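You operate a simulated robot arm through the tools that you are given. There is no shell and no other tool. Be economical: measure what you need, move in short steps, check, and stop when the job is done.

The job below is to be done with a simulated robot arm. You get a single attempt, and the scene is never put back.

JOB
Shut both board sliders, then press the strip on the seam down with the red block.
Fine: the block goes back to its place. Set down upright: red press block.

It is judged by the outcome, as a careful person would: the job done as asked, and still so three seconds after it is handed in. It fails if anything else is knocked over, pushed out of place, dropped, spilled or broken.

ROBOT AND FRAMES
A 7-joint arm with a two-finger parallel gripper, fixed in place. Base frame: the origin is at the foot of the arm, x ahead of it, y to its left, z up; the work surface is at about z = 85. Readings come in cm, degrees, newtons and seconds.
With the tool pointing down near the work surface it reaches from about 24 to 68 cm from the base axis. Its first joint turns from -66.0 to 66.0 degrees. Payload 2.4 kg.
The tool frame sits at the grasp point between the pads (the TCP): z along the fingers, y along the line on which they close. The tips reach 3 cm beyond it. The gripper opens to 9.4 cm. The fingers are 2.8 cm wide and 1 cm thick; the gripper's body (5 by 9.6 cm) begins 5.5 cm behind the TCP.
Orientation is that of the tool frame in the base frame, as a unit quaternion [w, x, y, z]. With the fingers straight down and closing along the base's y, the tool's x points along the base's -x, its y along +y and its z along -z.

CONTROLS
- The arm moves only by the tool send_rows. Its argument "increments" is a list of rows, each a list of 7 numbers: the finger opening in cm, from 0 to 9.4, then the shift along the tool's x, y, z in cm, then the turn, a rotation vector about the tool's x, y, z in degrees. In form: [[claw, dx, dy, dz, ax, ay, az], ...]. A call has 1 to 20 rows; each row shifts and turns the commanded pose from where the row before left it, along the tool's axes as they then stand. Each row takes 0.2 s and may step no farther than 5 cm and 8.6 degrees from the row before; otherwise, or with a gripper value out of range, the whole call is refused. A pose out of reach is approached as far as the arm can. The call stops where the force on the tool passes 50 N (or 10 N more than at its start, if that is more) or the arm is blocked; 0.2 s more then pass. Each finger travels about 15.3 cm/s and halts on what it meets, pressing with about 33 N; the grip force reading is that of the motor and also rises with nothing between the fingers. The clock runs only during rows and for 0.2 s after the last one: add rows that do not move to give the fingers time. It gives the time, the measured TCP pose, the force on the tool (base axes), the opening and the grip force at its end, in the units of the frame above (readings bear some noise), with the torque about the TCP (base axes, N m) and any sound that the robot's microphone picked up, and new pictures: "views" is both (left out), scene, wrist or none.
- Cameras (640 x 400 px; columns grow to the right, rows downward): "scene" is fixed at [2.35, 45.93, 145.67]; the picture's right is [-0.87, -0.49, 0.00], its down [-0.22, 0.39, -0.90] and it looks along [0.44, -0.78, -0.44] (base axes); focal length 314 px, centre (320, 200). "wrist" rides on the gripper at [7.6, 1.4, -10.2] in the tool frame; the picture's right is [-0.18, 0.98, 0.00], its down [-0.75, -0.14, -0.64] and it looks along [-0.63, -0.12, 0.77] (tool axes); focal length 243 px, centre (320, 200). There is no depth. A picture from a camera that has moved, and an enlarged one, comes with that camera's place and axes in the base frame and with its lens.
- close_up(camera, box): a new picture of the part [left, top, right, bottom] of that camera's present view, enlarged. No time passes.
- job_done(): hands the job in; it is judged then, once.

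Work in short steps. Places have to be worked out from the pictures, the camera data and where the tool is seen: move nearer, look again, correct. Check each grasp and each placing, and mend what went wrong. You have 120 turns and 200 pictures in all, those below and enlarged ones among them. Open the gripper and draw the arm clear of the work before you hand the job in, unless the task says otherwise; then end with one line.

The tools are called after "Request:" as name(argument=value, ...) on one line, values as JSON. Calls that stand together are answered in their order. send_rows: Moves the arm, as the interface text tells. Its arguments: {"type":"object","properties":{"increments":{"type":"array","items":{"type":"array","items":{"type":"number"}}},"views":{"type":"string","enum":["both","scene","wrist","none"]}},"required":["increments"]} The other tools are called the same way: close_up (camera, box) takes an enlarged picture of a part of a camera's view; job_done () hands the job in.

At the start:

```text
time_s: 0.0
tool_pos: [40.46, -20.33, 122.74]
tool_rot: [0.001, 0.0, 1.0, 0.0]
contact_force: [0.2, 0.1, -0.4]
torque: [0.02, 0.0, -0.03]
grip_width: 9.38
finger_force: 0.0
```

scene: 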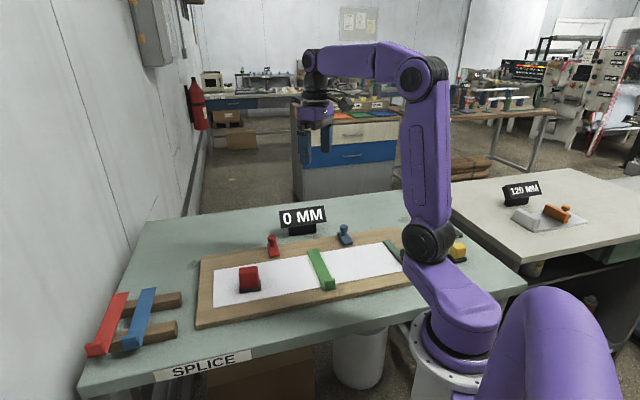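
wrist: 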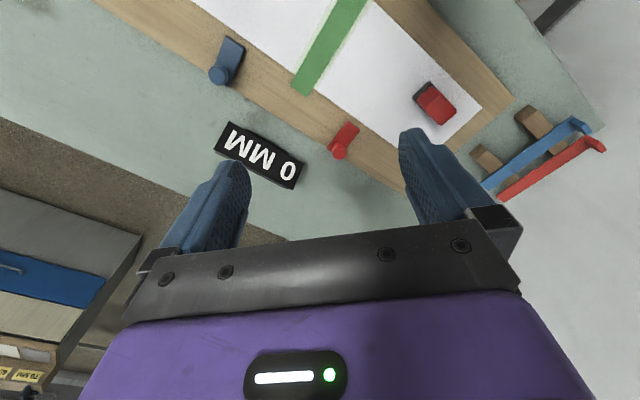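

I start by enlarging the board in the scene view and in the wrist view to identify the sliders, seam strip and block.

Request:
close_up(camera="scene", box=[190, 200, 350, 330])

Request:
close_up(camera="scene", box=[290, 180, 580, 330])

Request:
close_up(camera="wrist", box=[180, 0, 640, 240])

```text
3.08 times, centred on (270, 265) of scene
camera zoom: at [2.35, 45.93, 145.67], right [-0.87, -0.49, 0.0], down [-0.22, 0.39, -0.9], along [0.44, -0.78, -0.44], focal length 967 px, centre (474, 0)
```

zoom: 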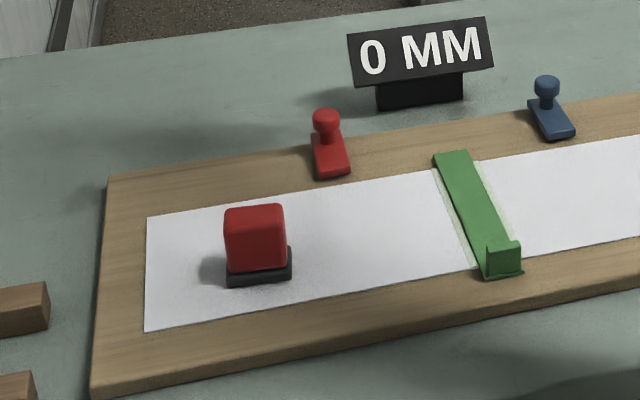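

```text
2.21 times, centred on (435, 255) of scene
camera zoom: at [2.35, 45.93, 145.67], right [-0.87, -0.49, 0.0], down [-0.22, 0.39, -0.9], along [0.44, -0.78, -0.44], focal length 694 px, centre (66, 79)
```

zoom: 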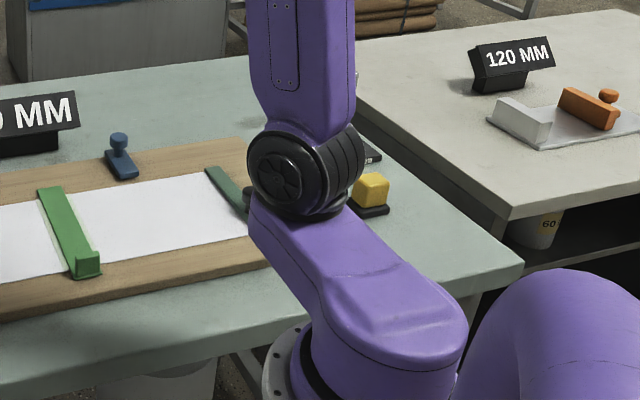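

```text
1.39 times, centred on (410, 120) of wrist
camera zoom: at [32.84, -18.74, 132.86], right [0.18, 0.98, 0.0], down [0.75, -0.14, 0.64], along [0.63, -0.12, -0.77], focal length 338 px, centre (195, 311)
```

zoom: 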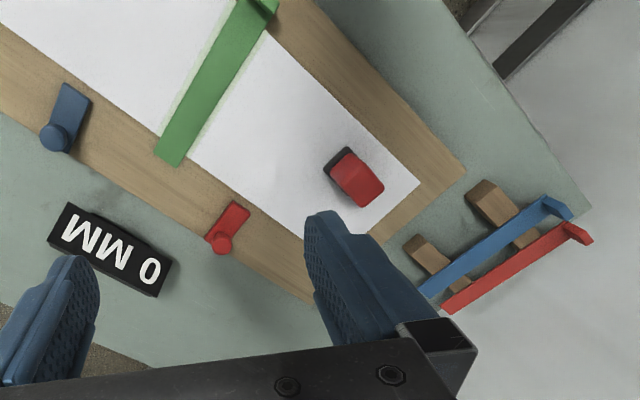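

The red and blue knobbed pieces on the board's far edge look like the sliders, and the green strip lies on the seam. I back the arm up to see the whole board from above.

Request:
send_rows(increments=[[9.4, 4, 3, 0, 0, 0, 0], [9.4, 4, 3, 0, 0, 0, 0], [9.4, 4, 3, 0, 0, 0, 0], [9.4, 0, 0, 0, 0, 0, 0], [9.4, 0, 0, 0, 0, 0, 0]])

```text
time_s: 1.2
tool_pos: [28.49, -11.23, 122.72]
tool_rot: [-0.001, -0.001, 1.0, 0.0]
contact_force: [0.9, 0.1, -0.4]
torque: [-0.01, 0.01, -0.02]
grip_width: 9.39
finger_force: 0.1
camera wrist: at [20.8, -9.75, 132.93], right [0.18, 0.98, 0.0], down [0.75, -0.14, 0.64], along [0.63, -0.12, -0.77], focal length 243 px, centre (320, 200)
```

scene: 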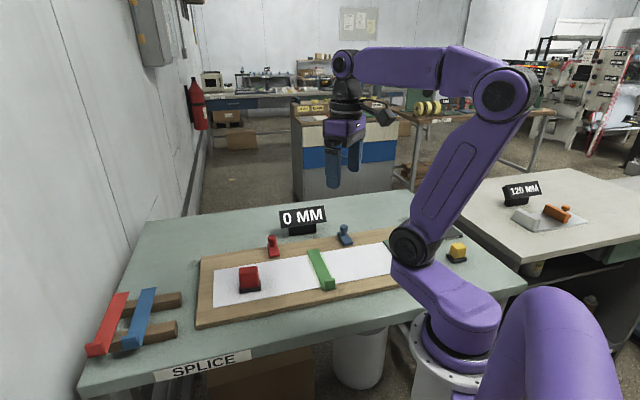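
wrist: 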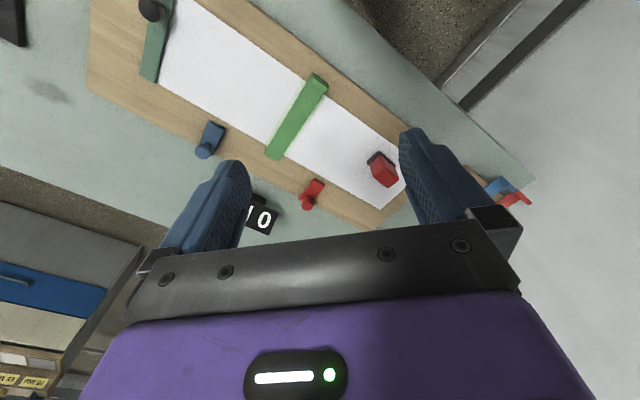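

Now the whole board is visible; there's also a dark-green bar with a black knob at the right end. I enlarge to see it and the sliders.

Request:
close_up(camera="wrist", box=[70, 0, 250, 120])

Request:
close_up(camera="wrist", box=[180, 60, 440, 230])

```text
3.33 times, centred on (160, 60) of wrist
camera zoom: at [20.8, -9.75, 132.93], right [0.18, 0.98, 0.0], down [0.75, -0.14, 0.64], along [0.63, -0.12, -0.77], focal length 809 px, centre (853, 667)
```

zoom: 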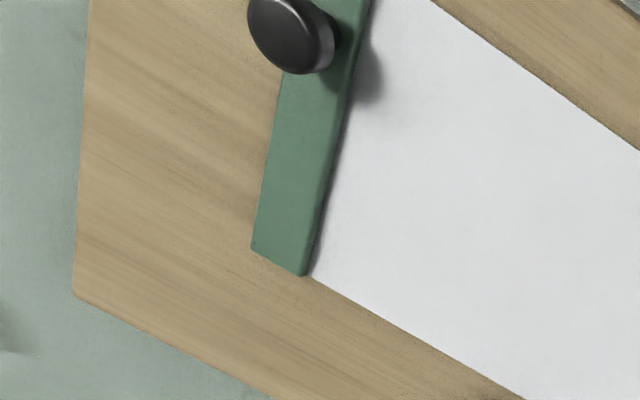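

```text
2.35 times, centred on (310, 145) of wrist
camera zoom: at [20.8, -9.75, 132.93], right [0.18, 0.98, 0.0], down [0.75, -0.14, 0.64], along [0.63, -0.12, -0.77], focal length 571 px, centre (344, 329)
```

zoom: 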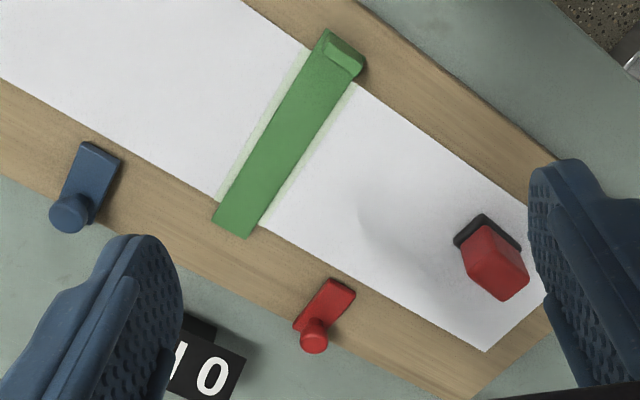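

Triangulating from both cameras: the board is about 42–48° rotated, its top near z≈87, the red knob ≈(55,-19.4), and the blue knob ≈(39,-36). I rotate the tool so its x runs across the board, close the fingers and hover outside the red knob for a closer look.

Request:
send_rows(increments=[[0, 0, 0, 0, 0, 0, 8.4], [0, 0, 0, 0, 0, 0, 8.4], [0, 0, 0, 0, 0, 0, 8.4], [0, 0, 0, 0, 0, 0, 8.4], [0, 0, 0, 0, 0, 0, 8.4], [0, -4.2, 1.7, 0, 0, 0, 0], [0, -4.2, 1.7, 0, 0, 0, 0], [0, -4.2, 1.7, 0, 0, 0, 0], [0, -4.2, 1.7, 0, 0, 0, 0], [0, -4.2, 1.7, 2, 0, 0, 0], [0, -4.2, 1.7, 2, 0, 0, 0], [0, -4.2, 1.7, 2, 0, 0, 0], [0, 0, 0, 3, 0, 0, 0], [0, 0, 0, 3, 0, 0, 0], [0, 0, 0, 2, 0, 0, 0], [0, 0, 0, 0, 0, 0, 0], [0, 0, 0, 0, 0, 0, 0]])

```text
time_s: 4.8
tool_pos: [58.36, -22.16, 108.71]
tool_rot: [0.0, 0.358, 0.934, 0.001]
contact_force: [-0.8, 1.3, 0.2]
torque: [-0.03, -0.01, 0.0]
grip_width: 0.02
finger_force: 32.7
camera wrist: at [53.6, -15.88, 118.86], right [0.79, 0.61, 0.0], down [0.47, -0.61, 0.64], along [0.39, -0.51, -0.77], focal length 243 px, centre (320, 200)
```

scene: 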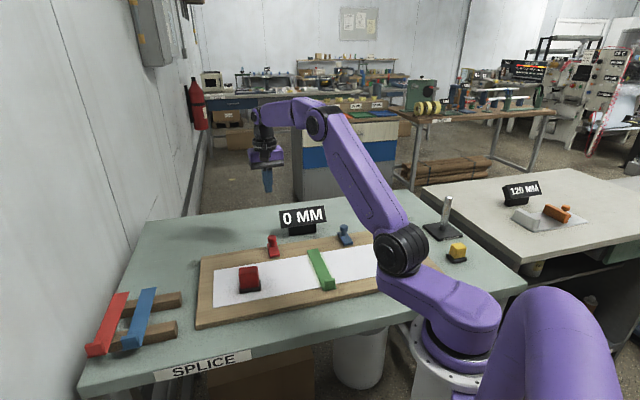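
wrist: 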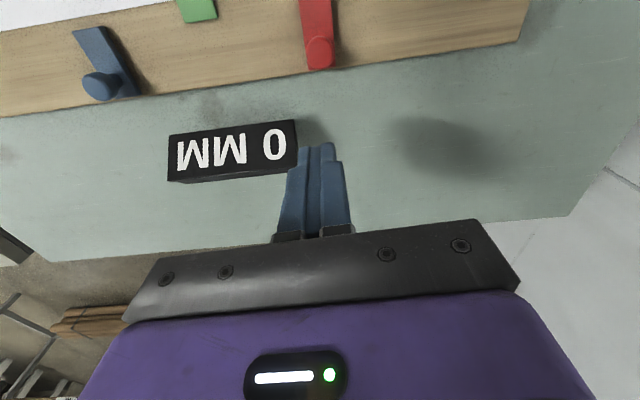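

The red knob refines to about (56,-19.1) and the board's long axis to about 45.5°. I trim the yaw, shift 0.5 cm along the board, descend outside the knob, and check.

Request:
send_rows(increments=[[0, 0, 0.5, 0, 0, 0, 2.3], [0, 0, 0, 4, 0, 0, 0], [0, 0, 0, 4, 0, 0, 0], [0, 0, 0, 4, 0, 0, 0], [0, 0, 0, 3, 0, 0, 0], [0, 0, 0, 0, 0, 0, 0], [0, 0, 0, 0, 0, 0, 0]])

Request:
close_up(camera="scene", box=[210, 190, 370, 300])

```text
time_s: 6.4
tool_pos: [58.69, -21.83, 93.57]
tool_rot: [-0.001, 0.377, 0.926, 0.0]
contact_force: [0.0, -0.3, 0.1]
torque: [-0.05, 0.01, 0.03]
grip_width: 0.0
finger_force: 33.1
camera wrist: at [54.21, -15.3, 103.75], right [0.82, 0.57, 0.0], down [0.44, -0.63, 0.64], along [0.37, -0.53, -0.77], focal length 243 px, centre (320, 200)
```

scene: 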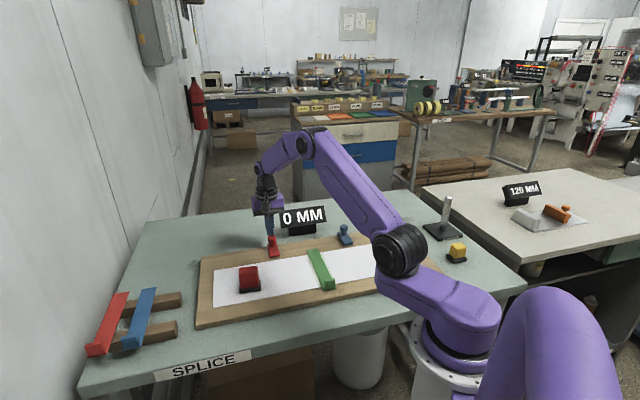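
wrist: 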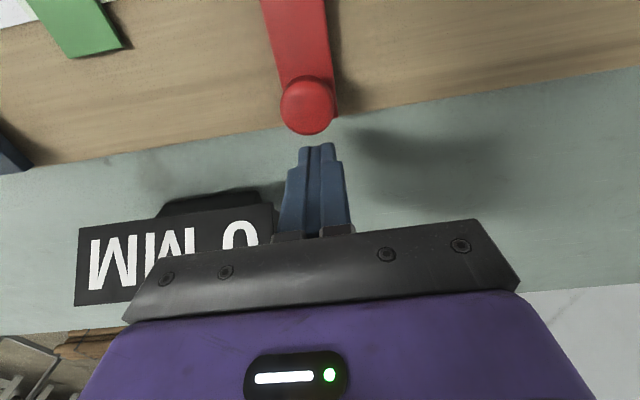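

```text
3.64 times, centred on (290, 245) of scene
camera zoom: at [2.35, 45.93, 145.67], right [-0.87, -0.49, 0.0], down [-0.22, 0.39, -0.9], along [0.44, -0.78, -0.44], focal length 1143 px, centre (429, 36)
```

zoom: 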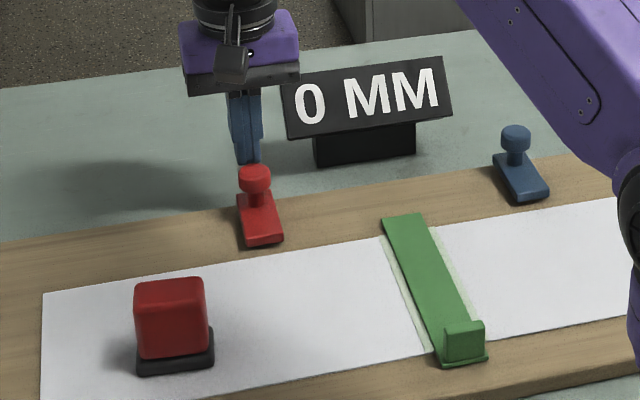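

The finger is aligned within 0.1 cm with the knob. I lower 1.8 cm and push slowly across the board by 3 cm, watching the force.

Request:
send_rows(increments=[[0, 0, 0, 1.8, 0, 0, 0], [0, 0.6, 0, 0, 0, 0, 0], [0, 0.6, 0, 0, 0, 0, 0], [0, 0.5, 0, 0, 0, 0, 0], [0, 0.5, 0, 0, 0, 0, 0], [0, 0.4, 0, 0, 0, 0, 0], [0, 0.4, 0, 0, 0, 0, 0]])

Request:
close_up(camera="scene", box=[210, 190, 370, 300])

```text
time_s: 8.0
tool_pos: [56.48, -19.61, 91.82]
tool_rot: [-0.001, 0.377, 0.926, 0.0]
contact_force: [0.8, -1.0, -0.3]
torque: [0.0, 0.02, 0.03]
grip_width: 0.0
finger_force: 32.8
camera wrist: at [52.03, -13.17, 102.07], right [0.82, 0.57, 0.0], down [0.44, -0.63, 0.64], along [0.37, -0.53, -0.77], focal length 243 px, centre (320, 200)
```

scene: 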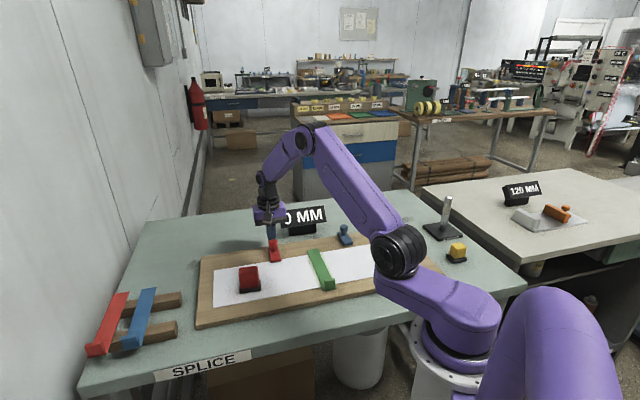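
wrist: 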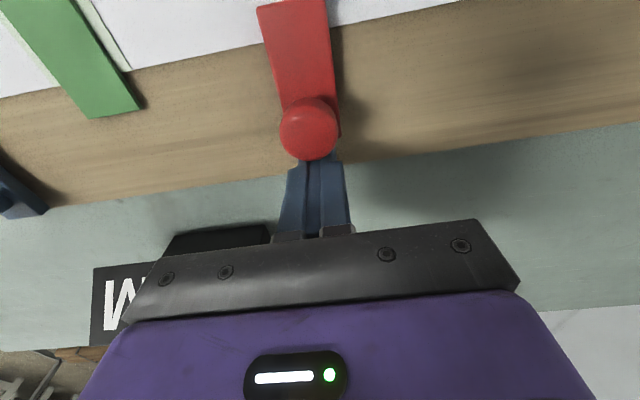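

```text
3.64 times, centred on (290, 245) of scene
camera zoom: at [2.36, 45.93, 145.67], right [-0.87, -0.49, 0.0], down [-0.22, 0.39, -0.9], along [0.44, -0.78, -0.44], focal length 1143 px, centre (429, 36)
```

zoom: 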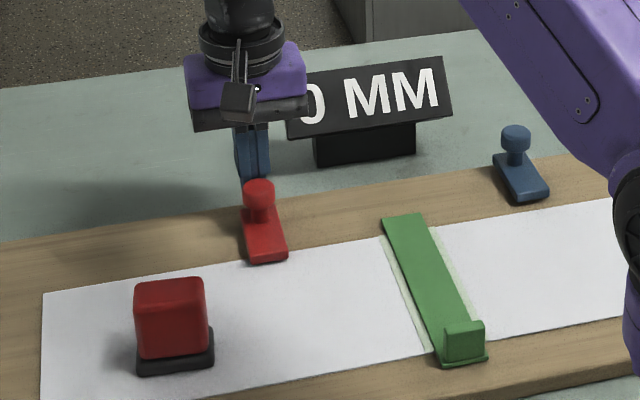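

The slider moved freely (~1 N) and is beginning to overlap the paper edge. I keep pushing in small steps until I feel its stop.

Request:
send_rows(increments=[[0, 0.4, 0, 0, 0, 0, 0], [0, 0.4, 0, 0, 0, 0, 0], [0, 0.4, 0, 0, 0, 0, 0]], views="wrist")

Request:
close_up(camera="scene", box=[210, 190, 370, 300])

```text
time_s: 8.8
tool_pos: [55.63, -18.84, 91.91]
tool_rot: [0.0, 0.377, 0.926, 0.0]
contact_force: [1.8, -1.1, 0.0]
torque: [-0.02, 0.03, -0.01]
grip_width: 0.0
finger_force: 33.2
camera wrist: at [51.17, -12.37, 102.06], right [0.82, 0.57, 0.0], down [0.44, -0.63, 0.64], along [0.37, -0.53, -0.77], focal length 243 px, centre (320, 200)
```

wrist: 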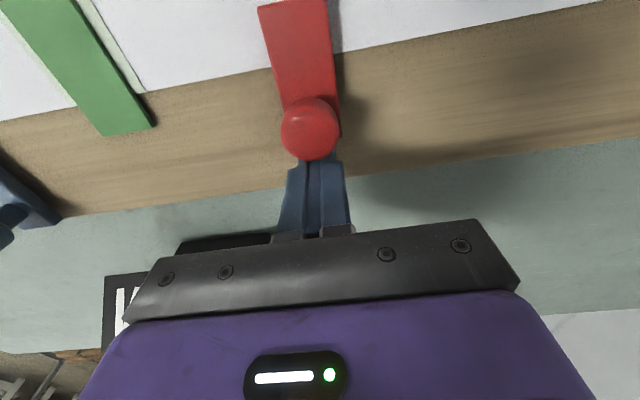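

```text
3.64 times, centred on (290, 245) of scene
camera zoom: at [2.36, 45.93, 145.67], right [-0.87, -0.49, 0.0], down [-0.22, 0.39, -0.9], along [0.44, -0.78, -0.44], focal length 1143 px, centre (429, 36)
```

zoom: 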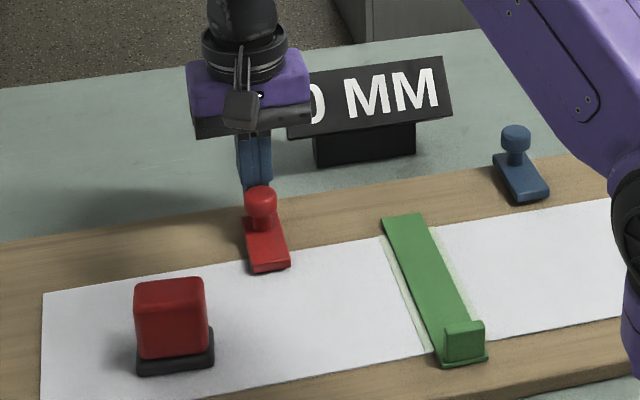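

Still light (~2 N) with no stop yet; I continue in 0.4 cm steps.

Request:
send_rows(increments=[[0, 0.4, 0, 0, 0, 0, 0], [0, 0.4, 0, 0, 0, 0, 0], [0, 0.4, 0, 0, 0, 0, 0]], views="wrist")

Request:
close_up(camera="scene", box=[210, 190, 370, 300])

```text
time_s: 9.6
tool_pos: [54.87, -17.98, 91.78]
tool_rot: [0.001, 0.377, 0.926, 0.0]
contact_force: [0.9, -0.8, -0.4]
torque: [-0.04, 0.0, 0.0]
grip_width: 0.0
finger_force: 33.0
camera wrist: at [50.3, -11.52, 102.06], right [0.82, 0.57, 0.0], down [0.44, -0.63, 0.64], along [0.37, -0.53, -0.77], focal length 243 px, centre (320, 200)
```

wrist: 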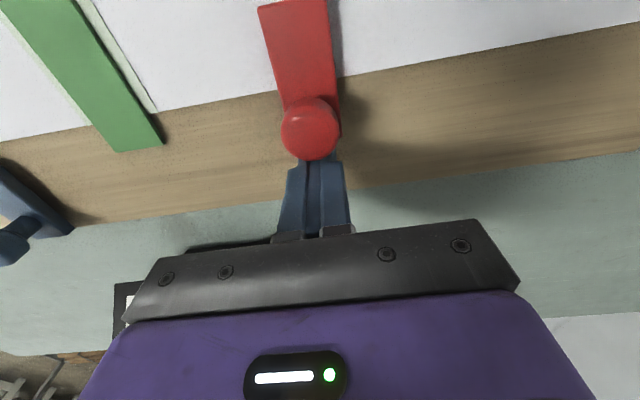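

```text
3.64 times, centred on (290, 245) of scene
camera zoom: at [2.36, 45.93, 145.67], right [-0.87, -0.49, 0.0], down [-0.22, 0.39, -0.9], along [0.44, -0.78, -0.44], focal length 1143 px, centre (429, 36)
```

zoom: 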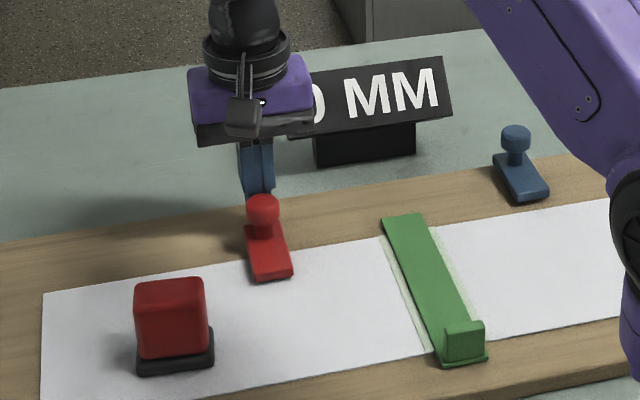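

Still free, now ~2 cm over the paper. Continue, watching the force.

Request:
send_rows(increments=[[0, 0.4, 0, 0, 0, 0, 0], [0, 0.3, 0, 0, 0, 0, 0], [0, 0.3, 0, 0, 0, 0, 0]], views="none")

Request:
close_up(camera="scene", box=[210, 190, 370, 300])

```text
time_s: 10.4
tool_pos: [54.01, -17.29, 91.75]
tool_rot: [0.0, 0.377, 0.926, 0.0]
contact_force: [0.8, -0.8, -0.6]
torque: [0.0, 0.01, -0.03]
grip_width: 0.0
finger_force: 32.8
```

```text
3.64 times, centred on (290, 245) of scene
camera zoom: at [2.36, 45.93, 145.67], right [-0.87, -0.49, 0.0], down [-0.22, 0.39, -0.9], along [0.44, -0.78, -0.44], focal length 1143 px, centre (429, 36)
```

zoom: 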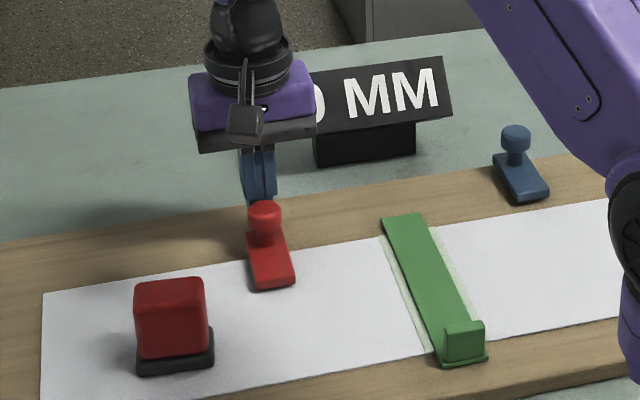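

No stop yet and still ~1 N; I continue with another 1 cm.

Request:
send_rows(increments=[[0, 0.3, 0, 0, 0, 0, 0], [0, 0.3, 0, 0, 0, 0, 0], [0, 0.3, 0, 0, 0, 0, 0]], views="wrist")

Request:
close_up(camera="scene", box=[230, 210, 310, 280])

```text
time_s: 11.2
tool_pos: [53.9, -17.17, 92.04]
tool_rot: [0.01, 0.379, 0.925, 0.0]
contact_force: [29.9, -26.9, -13.5]
torque: [-0.72, -0.48, -0.09]
grip_width: 0.01
finger_force: 33.6
camera wrist: at [49.26, -10.6, 102.04], right [0.82, 0.57, 0.01], down [0.43, -0.62, 0.66], along [0.38, -0.53, -0.76], focal length 243 px, centre (320, 200)
```

wrist: 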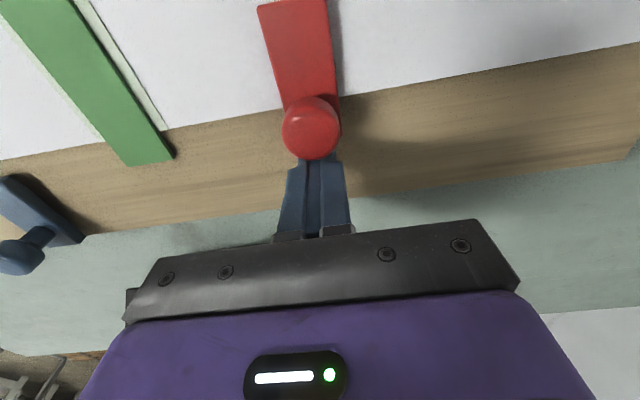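

```text
5.71 times, centred on (270, 245) of scene
camera zoom: at [2.46, 45.85, 145.7], right [-0.87, -0.49, 0.0], down [-0.22, 0.39, -0.9], along [0.44, -0.78, -0.44], focal length 1796 px, centre (606, -57)
```

zoom: 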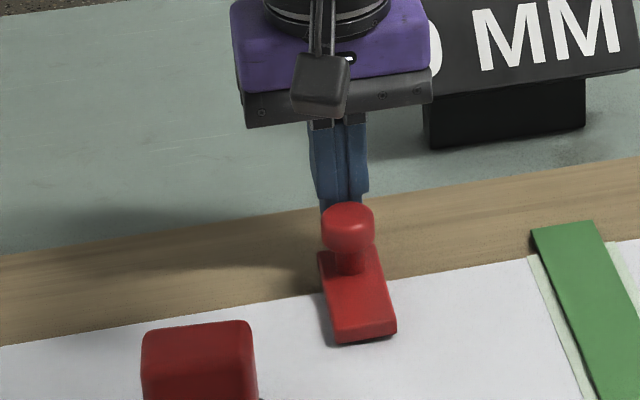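

A firm stop at ~40 N: the red slider is shut. I back off, rise, and move over to outside the blue knob.

Request:
send_rows(increments=[[0, -1.5, 0, 0, 0, 0, 0], [0, -1.5, 0, 0, 0, 0, 0], [0, 0, 0, -4, 0, 0, 0], [0, 0, 0, -4, 0, 0, 0], [0, 0, 0, -4, 0, 0, 0], [0, 0, 0, -3, 0, 0, 0], [0, -0.8, -4.8, 0, 0, 0, 0], [0, -0.8, -4.8, 0, 0, 0, 0], [0, -0.8, -4.8, 0, 0, 0, 0], [0, -0.8, -4.8, 0, 0, 0, 0], [0, -0.8, -4.8, 0, 0, 0, 0], [0, 0, 0, 0, 0, 0, 0], [0, 0, 0, 0, 0, 0, 0]])

Request:
close_up(camera="scene", box=[210, 190, 370, 300])

```text
time_s: 14.0
tool_pos: [41.53, -38.82, 106.91]
tool_rot: [0.0, 0.377, 0.926, 0.0]
contact_force: [0.8, 0.5, 0.1]
torque: [-0.01, 0.03, -0.01]
grip_width: 0.02
finger_force: 33.2
camera wrist: at [37.07, -32.3, 117.05], right [0.82, 0.57, 0.0], down [0.44, -0.63, 0.64], along [0.37, -0.53, -0.77], focal length 243 px, centre (320, 200)
```

scene: 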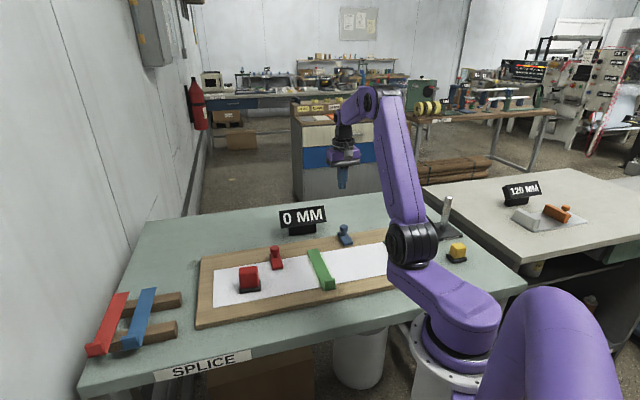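
wrist: 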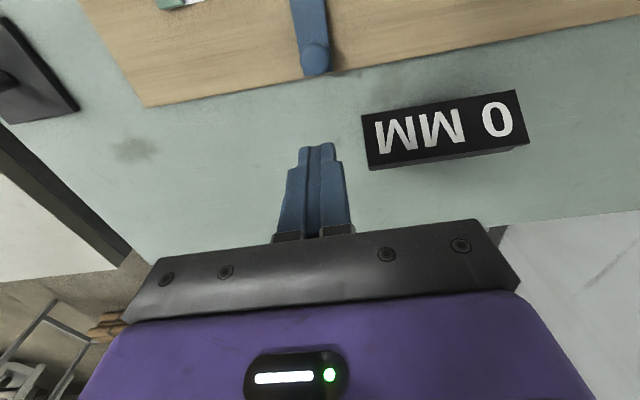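

```text
3.64 times, centred on (290, 245) of scene
camera zoom: at [2.35, 45.93, 145.67], right [-0.87, -0.49, 0.0], down [-0.22, 0.39, -0.9], along [0.44, -0.78, -0.44], focal length 1143 px, centre (429, 36)
```

zoom: 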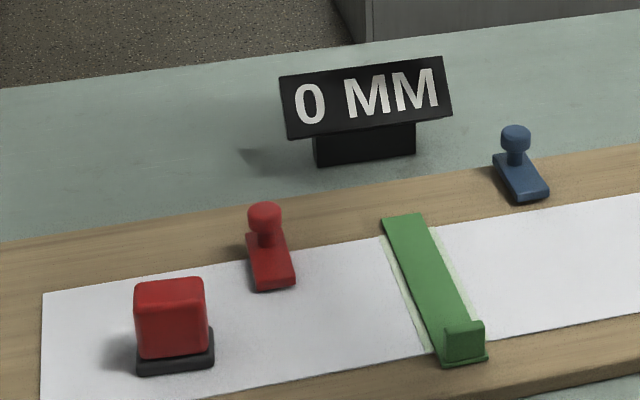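

Blue knob at ≈(39.1,-36.0), 0.3 cm off the finger line. I correct, descend and push about 4.5 cm (the red one stopped at ~6.6 cm total).

Request:
send_rows(increments=[[0, 0, 0.3, 4, 0, 0, 0], [0, 0, 0, 4, 0, 0, 0], [0, 0, 0, 4, 0, 0, 0], [0, 0, 0, 3, 0, 0, 0], [0, 0, 0, 0, 0, 0, 0], [0, 0.6, 0, 0, 0, 0, 0], [0, 0.6, 0, 0, 0, 0, 0], [0, 0.4, 0, 0, 0, 0, 0], [0, 0.4, 0, 0, 0, 0, 0], [0, 0.4, 0, 0, 0, 0, 0], [0, 0.4, 0, 0, 0, 0, 0], [0, 0.4, 0, 0, 0, 0, 0], [0, 0.4, 0, 0, 0, 0, 0], [0, 0.4, 0, 0, 0, 0, 0]])

Request:
close_up(camera="scene", box=[270, 190, 430, 300])

```text
time_s: 17.0
tool_pos: [38.98, -35.69, 91.8]
tool_rot: [-0.001, 0.376, 0.926, 0.0]
contact_force: [0.7, -1.3, 1.0]
torque: [-0.04, -0.02, -0.05]
grip_width: 0.0
finger_force: 33.0
camera wrist: at [34.5, -29.19, 102.05], right [0.82, 0.58, 0.0], down [0.44, -0.63, 0.64], along [0.37, -0.52, -0.77], focal length 243 px, centre (320, 200)
```

scene: 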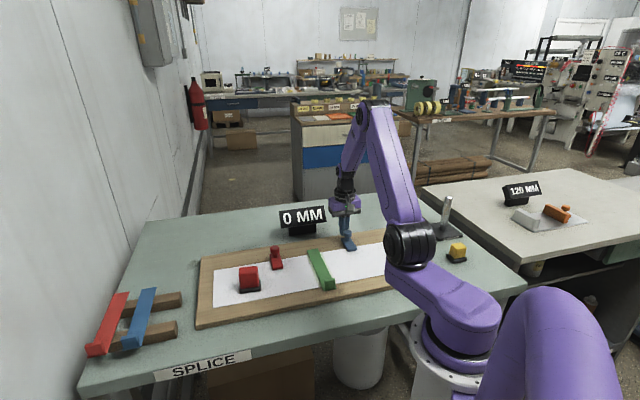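
wrist: 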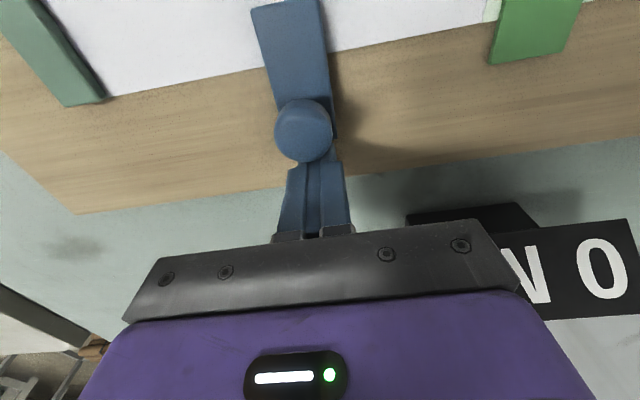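

```text
3.64 times, centred on (350, 245) of scene
camera zoom: at [2.36, 45.93, 145.67], right [-0.87, -0.49, 0.0], down [-0.22, 0.39, -0.9], along [0.44, -0.78, -0.44], focal length 1143 px, centre (211, 36)
```

zoom: 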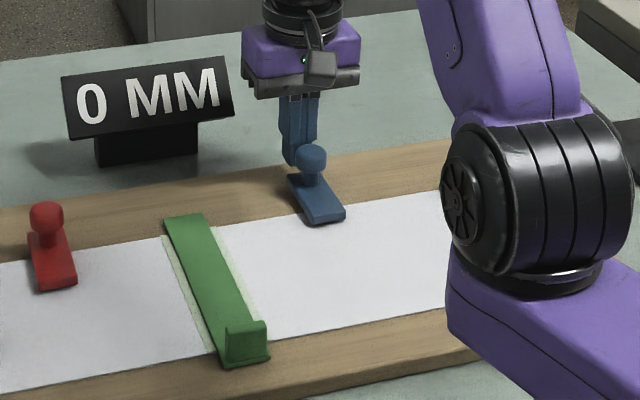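

Moving freely, knob slightly off-centre but fine. Continue until the stop is felt.

Request:
send_rows(increments=[[0, 0.4, 0, 0, 0, 0, 0], [0, 0.4, 0, 0, 0, 0, 0], [0, 0.4, 0, 0, 0, 0, 0], [0, 0.3, 0, 0, 0, 0, 0], [0, 0.3, 0, 0, 0, 0, 0], [0, 0.3, 0, 0, 0, 0, 0]], views="wrist")

Request:
close_up(camera="scene", box=[270, 190, 430, 300])

```text
time_s: 18.4
tool_pos: [37.54, -34.24, 91.91]
tool_rot: [0.0, 0.377, 0.926, 0.0]
contact_force: [0.7, -1.9, -0.5]
torque: [-0.03, -0.02, 0.0]
grip_width: 0.0
finger_force: 33.5
camera wrist: at [33.02, -27.77, 102.05], right [0.82, 0.57, 0.0], down [0.44, -0.63, 0.64], along [0.37, -0.53, -0.77], focal length 243 px, centre (320, 200)
```

wrist: 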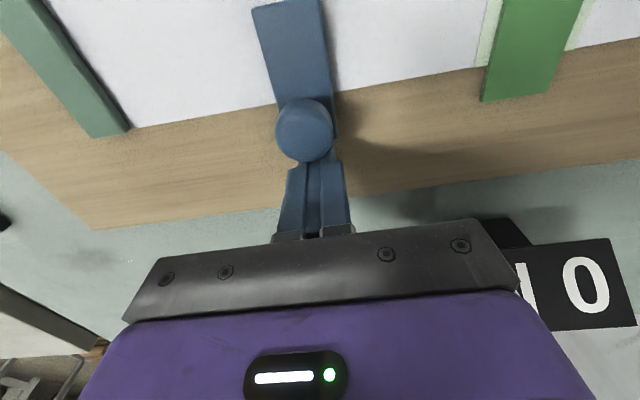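

```text
3.64 times, centred on (350, 245) of scene
camera zoom: at [2.36, 45.93, 145.67], right [-0.87, -0.49, 0.0], down [-0.22, 0.39, -0.9], along [0.44, -0.78, -0.44], focal length 1143 px, centre (211, 36)
```

zoom: 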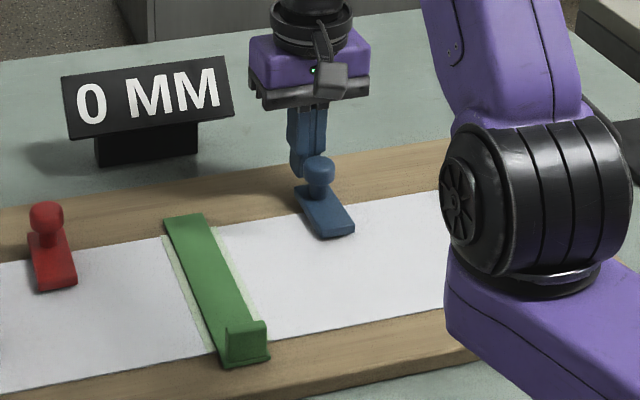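

Still free; a little more.

Request:
send_rows(increments=[[0, 0.3, 0, 0, 0, 0, 0], [0, 0.3, 0, 0, 0, 0, 0], [0, 0.3, 0, 0, 0, 0, 0]], views="none")

```text
time_s: 19.2
tool_pos: [37.13, -33.9, 91.92]
tool_rot: [0.006, 0.377, 0.926, -0.002]
contact_force: [19.3, -16.6, -9.8]
torque: [-0.33, -0.45, 0.11]
grip_width: 0.01
finger_force: 32.8
```

The blue slider also hit its stop (~25 N). I back off, rise, open and hover above the red block.

Request:
send_rows(increments=[[0, -1, 0, 0, 0, 0, 0], [0, -1, 0, 0, 0, 0, 0], [0, 0, 0, -4, 0, 0, 0], [0, 0, 0, -4, 0, 0, 0], [0, 0, 0, -4, 0, 0, 0], [0, 0, 0, -4, 0, 0, 0], [0, 0, 0, -4, 0, 0, 0], [9.4, 1.8, 4.1, 0, 0, 0, 0], [9.4, 1.8, 4.1, 0, 0, 0, 0], [9.4, 1.8, 4.1, 0, 0, 0, 0], [9.4, 1.8, 4.1, 0, 0, 0, 0], [9.4, 1.8, 4.1, 0, 0, 0, 0], [9.4, 1.8, 4.1, 0, 0, 0, 0], [9.4, 1.8, 4.1, 0, 0, 0, 0], [9.4, 1.8, 4.1, 0, 0, 0, 0], [9.4, 0, 0, 0, 0, 0, 0], [9.4, 0, 0, 0, 0, 0, 0]])

Request:
close_up(camera="scene", box=[210, 210, 370, 310])

```text
time_s: 22.8
tool_pos: [50.86, -1.63, 111.73]
tool_rot: [0.0, 0.377, 0.926, 0.0]
contact_force: [-0.6, 0.6, 0.3]
torque: [0.0, 0.04, -0.02]
grip_width: 9.39
finger_force: 0.1
camera wrist: at [46.33, 4.95, 122.07], right [0.82, 0.57, 0.0], down [0.44, -0.63, 0.64], along [0.37, -0.53, -0.77], focal length 243 px, centre (320, 200)
```

scene: 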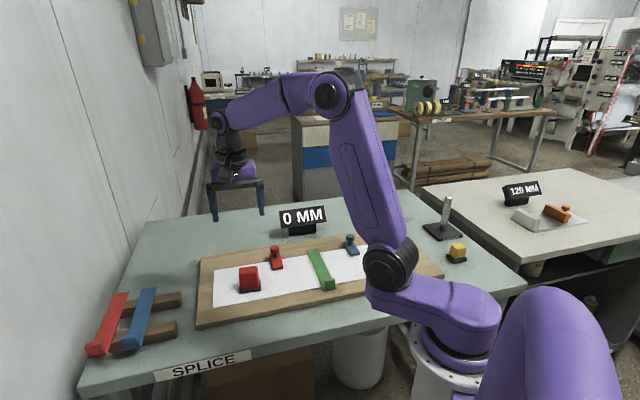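
wrist: 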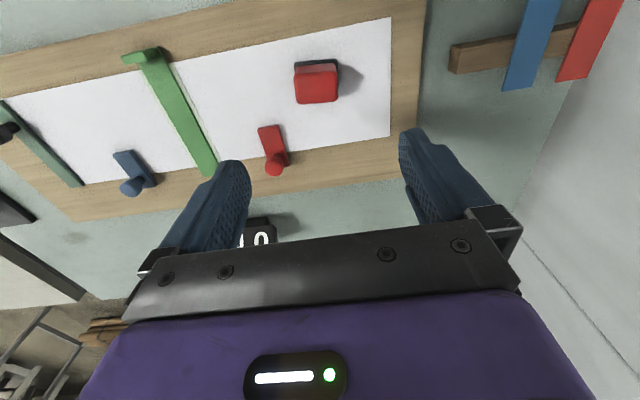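

```text
4.00 times, centred on (290, 260) of scene
camera zoom: at [2.35, 45.93, 145.67], right [-0.87, -0.49, 0.0], down [-0.22, 0.39, -0.9], along [0.44, -0.78, -0.44], focal length 1257 px, centre (440, -40)
```

zoom: 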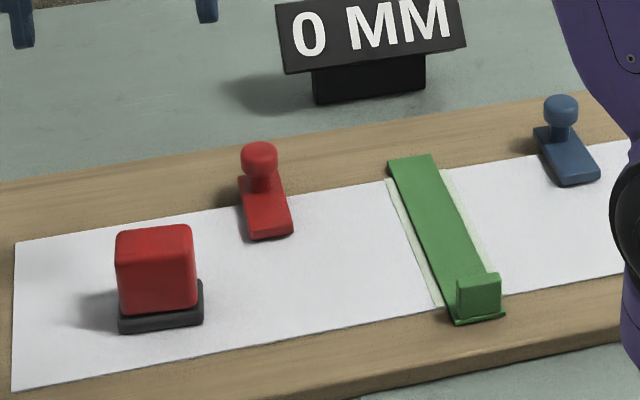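

Good view of the block and strip; enlarge the wrist view for measurements.

Request:
close_up(camera="wrist", box=[260, 40, 400, 130])

Request:
close_up(camera="wrist", box=[100, 30, 260, 200])

```text
4.44 times, centred on (330, 85) of wrist
camera zoom: at [46.33, 4.95, 122.07], right [0.82, 0.57, 0.0], down [0.44, -0.63, 0.64], along [0.37, -0.53, -0.77], focal length 1078 px, centre (276, 711)
```

zoom: 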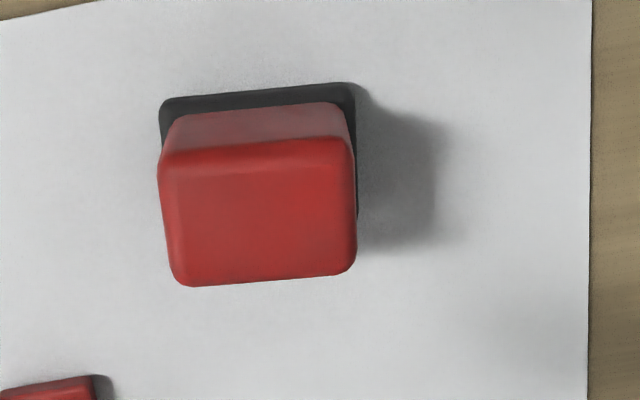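

```text
2.35 times, centred on (180, 115) of wrist
camera zoom: at [46.33, 4.95, 122.07], right [0.82, 0.57, 0.0], down [0.44, -0.63, 0.64], along [0.37, -0.53, -0.77], focal length 571 px, centre (649, 400)
```

zoom: 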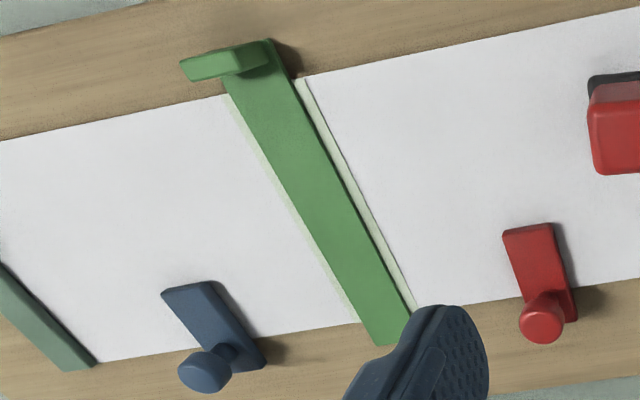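

The block sits at ≈(50.6,-1.9), yaw ≈40°, body ≈4.7×3.2 cm, top z≈92.8. I turn the tool to match, shift slightly and descend partway to check alignment.

Request:
send_rows(increments=[[8, 0, 0, 0, 0, 0, 5.5], [8, 0, -0.3, 4, 0, 0, 0], [8, 0, 0, 4, 0, 0, 0], [8, 0, 0, 4, 0, 0, 0], [8, 0, 0, 0, 0, 0, 0], [8, 0, 0, 0, 0, 0, 0]], views="wrist")

Request:
close_up(camera="scene", box=[190, 190, 350, 310])

```text
time_s: 24.2
tool_pos: [50.6, -1.7, 99.98]
tool_rot: [0.0, 0.422, 0.907, 0.0]
contact_force: [-0.1, -0.6, 0.2]
torque: [-0.03, 0.0, 0.02]
grip_width: 7.98
finger_force: 0.1
camera wrist: at [46.7, 5.19, 110.17], right [0.87, 0.49, 0.0], down [0.38, -0.67, 0.64], along [0.32, -0.56, -0.77], focal length 243 px, centre (320, 200)
```

wrist: 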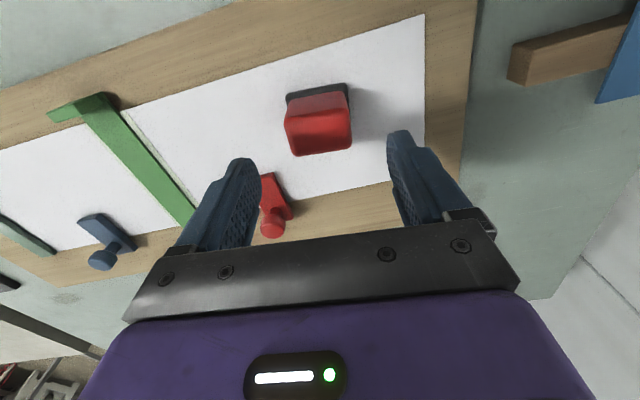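

```text
3.33 times, centred on (270, 250) of scene
camera zoom: at [2.35, 45.93, 145.67], right [-0.87, -0.49, 0.0], down [-0.22, 0.39, -0.9], along [0.44, -0.78, -0.44], focal length 1048 px, centre (487, 33)
```

zoom: 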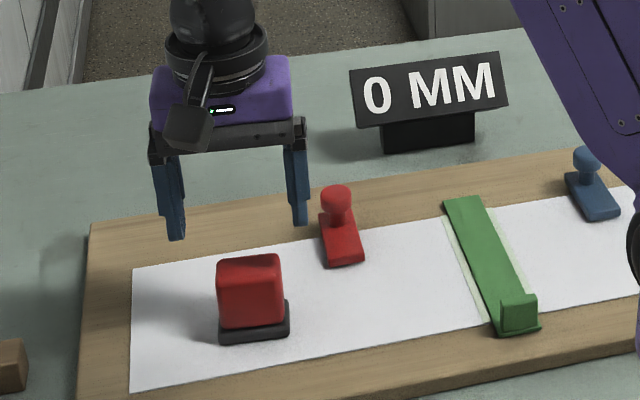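

Check the block's alignment enlarged before going down.

Request:
close_up(camera="wrist", box=[240, 60, 400, 180])

```text
3.33 times, centred on (320, 120) of wrist
camera zoom: at [46.7, 5.19, 110.17], right [0.87, 0.49, 0.0], down [0.38, -0.67, 0.64], along [0.32, -0.56, -0.77], focal length 809 px, centre (320, 467)
```

zoom: 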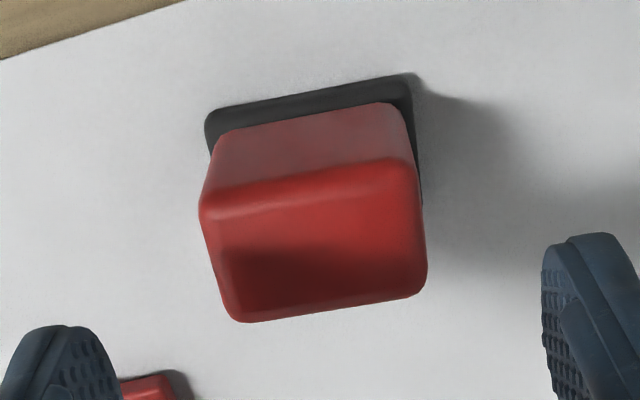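

Alignment is within ~0.1 cm and 1–2°. I descend to z≈91.6 and check before closing.

Request:
send_rows(increments=[[8, 0, 0, 3, 0, 0, 0], [8, 0, 0, 3, 0, 0, 0], [8, 0, 0, 2.3, 0, 0, 0], [8, 0, 0, 0, 0, 0, 0]], views="wrist")

Request:
close_up(camera="scene", box=[200, 210, 320, 310])

```text
time_s: 25.2
tool_pos: [50.41, -1.77, 91.57]
tool_rot: [0.0, 0.422, 0.907, 0.0]
contact_force: [0.5, 0.5, 0.2]
torque: [-0.02, 0.0, -0.01]
grip_width: 7.98
finger_force: 0.0
camera wrist: at [46.73, 5.13, 101.72], right [0.87, 0.49, 0.0], down [0.38, -0.67, 0.64], along [0.32, -0.56, -0.77], focal length 243 px, centre (320, 200)
```

wrist: 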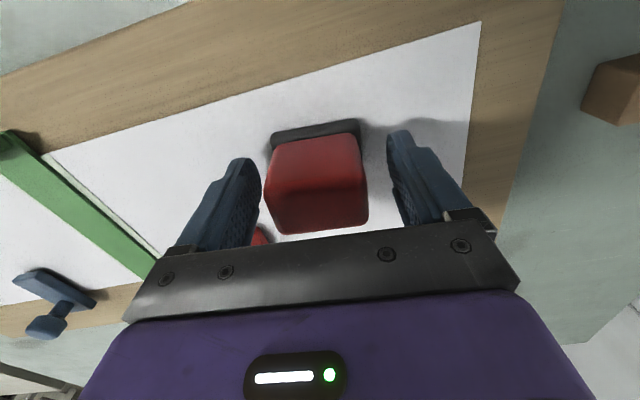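

```text
4.00 times, centred on (260, 260) of scene
camera zoom: at [2.35, 45.93, 145.67], right [-0.87, -0.49, 0.0], down [-0.22, 0.39, -0.9], along [0.44, -0.78, -0.44], focal length 1257 px, centre (560, -40)
```

zoom: 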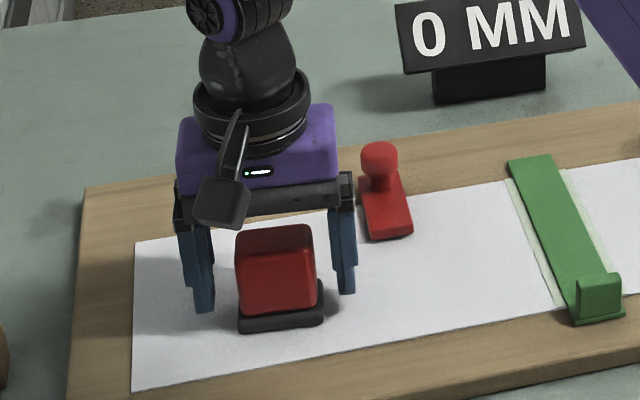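

The fingers straddle the block evenly. Close the grip.

Request:
send_rows(increments=[[5.5, 0, 0, 0, 0, 0, 0], [3.5, 0, 0, 0, 0, 0, 0], [3.5, 0, 0, 0, 0, 0, 0]], views="wrist")

```text
time_s: 26.0
tool_pos: [50.54, -1.76, 91.65]
tool_rot: [0.0, 0.421, 0.907, 0.0]
contact_force: [-0.8, -0.4, -0.1]
torque: [-0.03, 0.01, -0.01]
grip_width: 5.38
finger_force: 33.4
camera wrist: at [46.73, 5.13, 101.74], right [0.87, 0.49, 0.0], down [0.38, -0.67, 0.64], along [0.32, -0.56, -0.77], focal length 243 px, centre (320, 200)
```

wrist: 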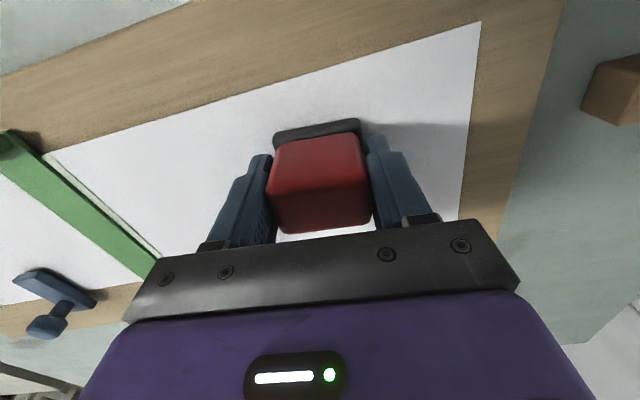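

The width 5.38 suggests the tips caught the wider black base. I reopen, raise 0.9 cm and regrip on the red body.

Request:
send_rows(increments=[[7, 0, 0, 0, 0, 0, 0], [7, 0, 0, -0.9, 0, 0, 0], [5.5, 0, 0, 0, 0, 0, 0], [3.5, 0, 0, 0, 0, 0, 0], [3.5, 0, 0, 0, 0, 0, 0]], views="wrist")

Request:
close_up(camera="scene", box=[200, 210, 320, 310])

```text
time_s: 27.2
tool_pos: [50.55, -1.78, 92.46]
tool_rot: [0.0, 0.42, 0.907, 0.0]
contact_force: [-0.1, -0.5, 1.9]
torque: [0.08, -0.02, 0.0]
grip_width: 5.39
finger_force: 33.0
camera wrist: at [46.75, 5.16, 102.66], right [0.87, 0.49, 0.0], down [0.38, -0.67, 0.64], along [0.32, -0.56, -0.77], focal length 243 px, centre (320, 200)
```

wrist: 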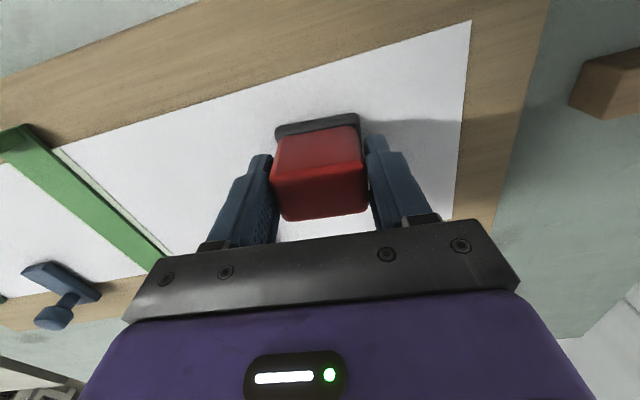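

```text
4.00 times, centred on (260, 260) of scene
camera zoom: at [2.35, 45.93, 145.67], right [-0.87, -0.49, 0.0], down [-0.22, 0.39, -0.9], along [0.44, -0.78, -0.44], focal length 1257 px, centre (560, -40)
```

zoom: 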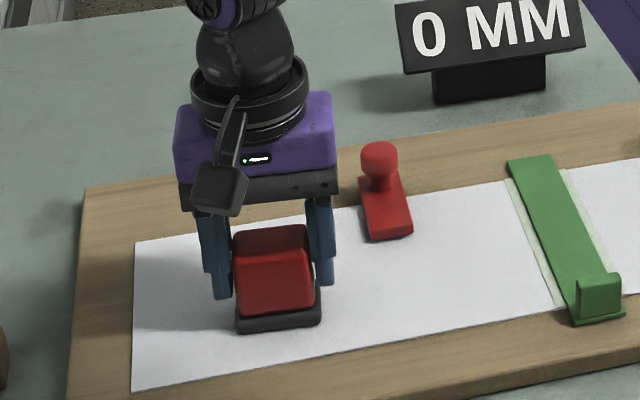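

Same width, so the red body itself is ~5.4 wide; the grip is solid. I lift 3 cm to confirm the hold (home pose: TCP ≈(50.5,-1.77,92.5)).

Request:
send_rows(increments=[[3.5, 0, 0, -1, 0, 0, 0], [3.5, 0, 0, -2, 0, 0, 0], [3.5, 0, 0, -3, 0, 0, 0], [3.5, 0, 0, 0, 0, 0, 0]])

Request:
close_up(camera="scene", box=[200, 190, 360, 310])

Request:
close_up(camera="wrist", box=[0, 0, 480, 300])

```text
time_s: 28.2
tool_pos: [50.44, -1.75, 98.55]
tool_rot: [0.0, 0.422, 0.907, 0.0]
contact_force: [-0.4, -0.1, -0.4]
torque: [-0.03, 0.04, 0.03]
grip_width: 3.5
finger_force: 0.0
camera wrist: at [46.8, 5.14, 108.7], right [0.87, 0.49, 0.0], down [0.38, -0.67, 0.64], along [0.32, -0.56, -0.77], focal length 243 px, centre (320, 200)
```

scene: 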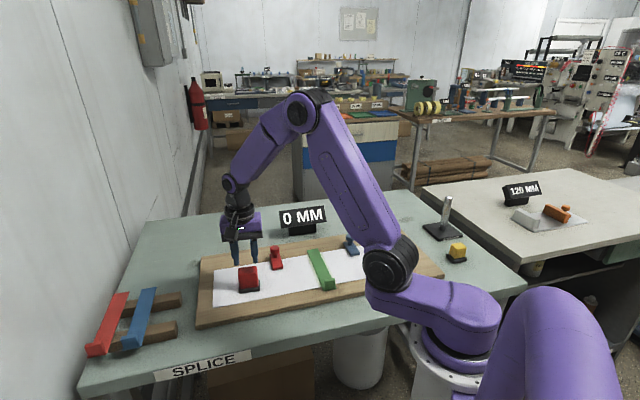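
wrist: 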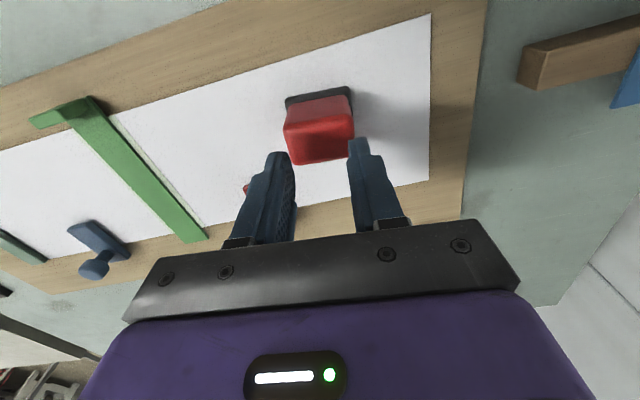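

```text
3.33 times, centred on (280, 250) of scene
camera zoom: at [2.35, 45.93, 145.67], right [-0.87, -0.49, 0.0], down [-0.22, 0.39, -0.9], along [0.44, -0.78, -0.44], focal length 1048 px, centre (453, 33)
```

zoom: 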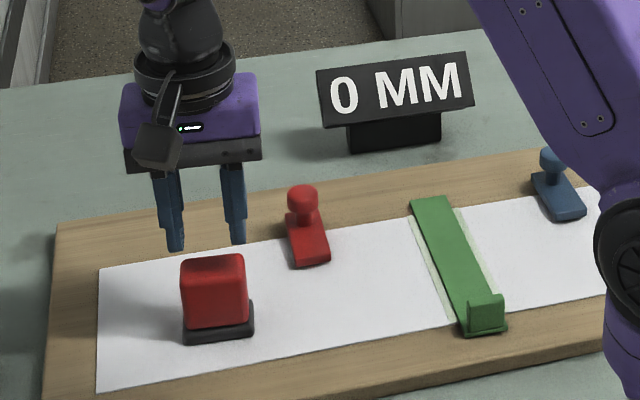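

```text
1.33 times, centred on (240, 150) of wrist
camera zoom: at [46.8, 5.14, 108.7], right [0.87, 0.49, 0.0], down [0.38, -0.67, 0.64], along [0.32, -0.56, -0.77], focal length 324 px, centre (427, 267)
```

zoom: 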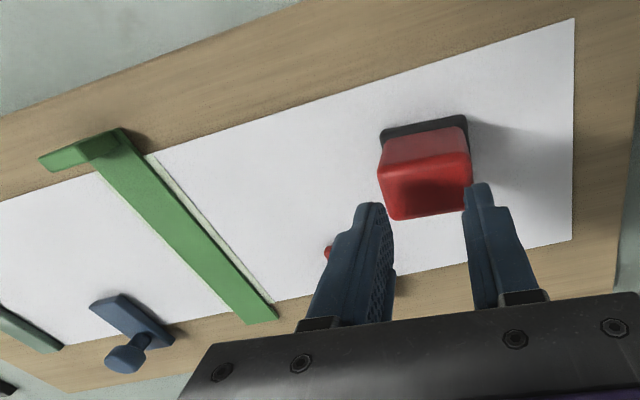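

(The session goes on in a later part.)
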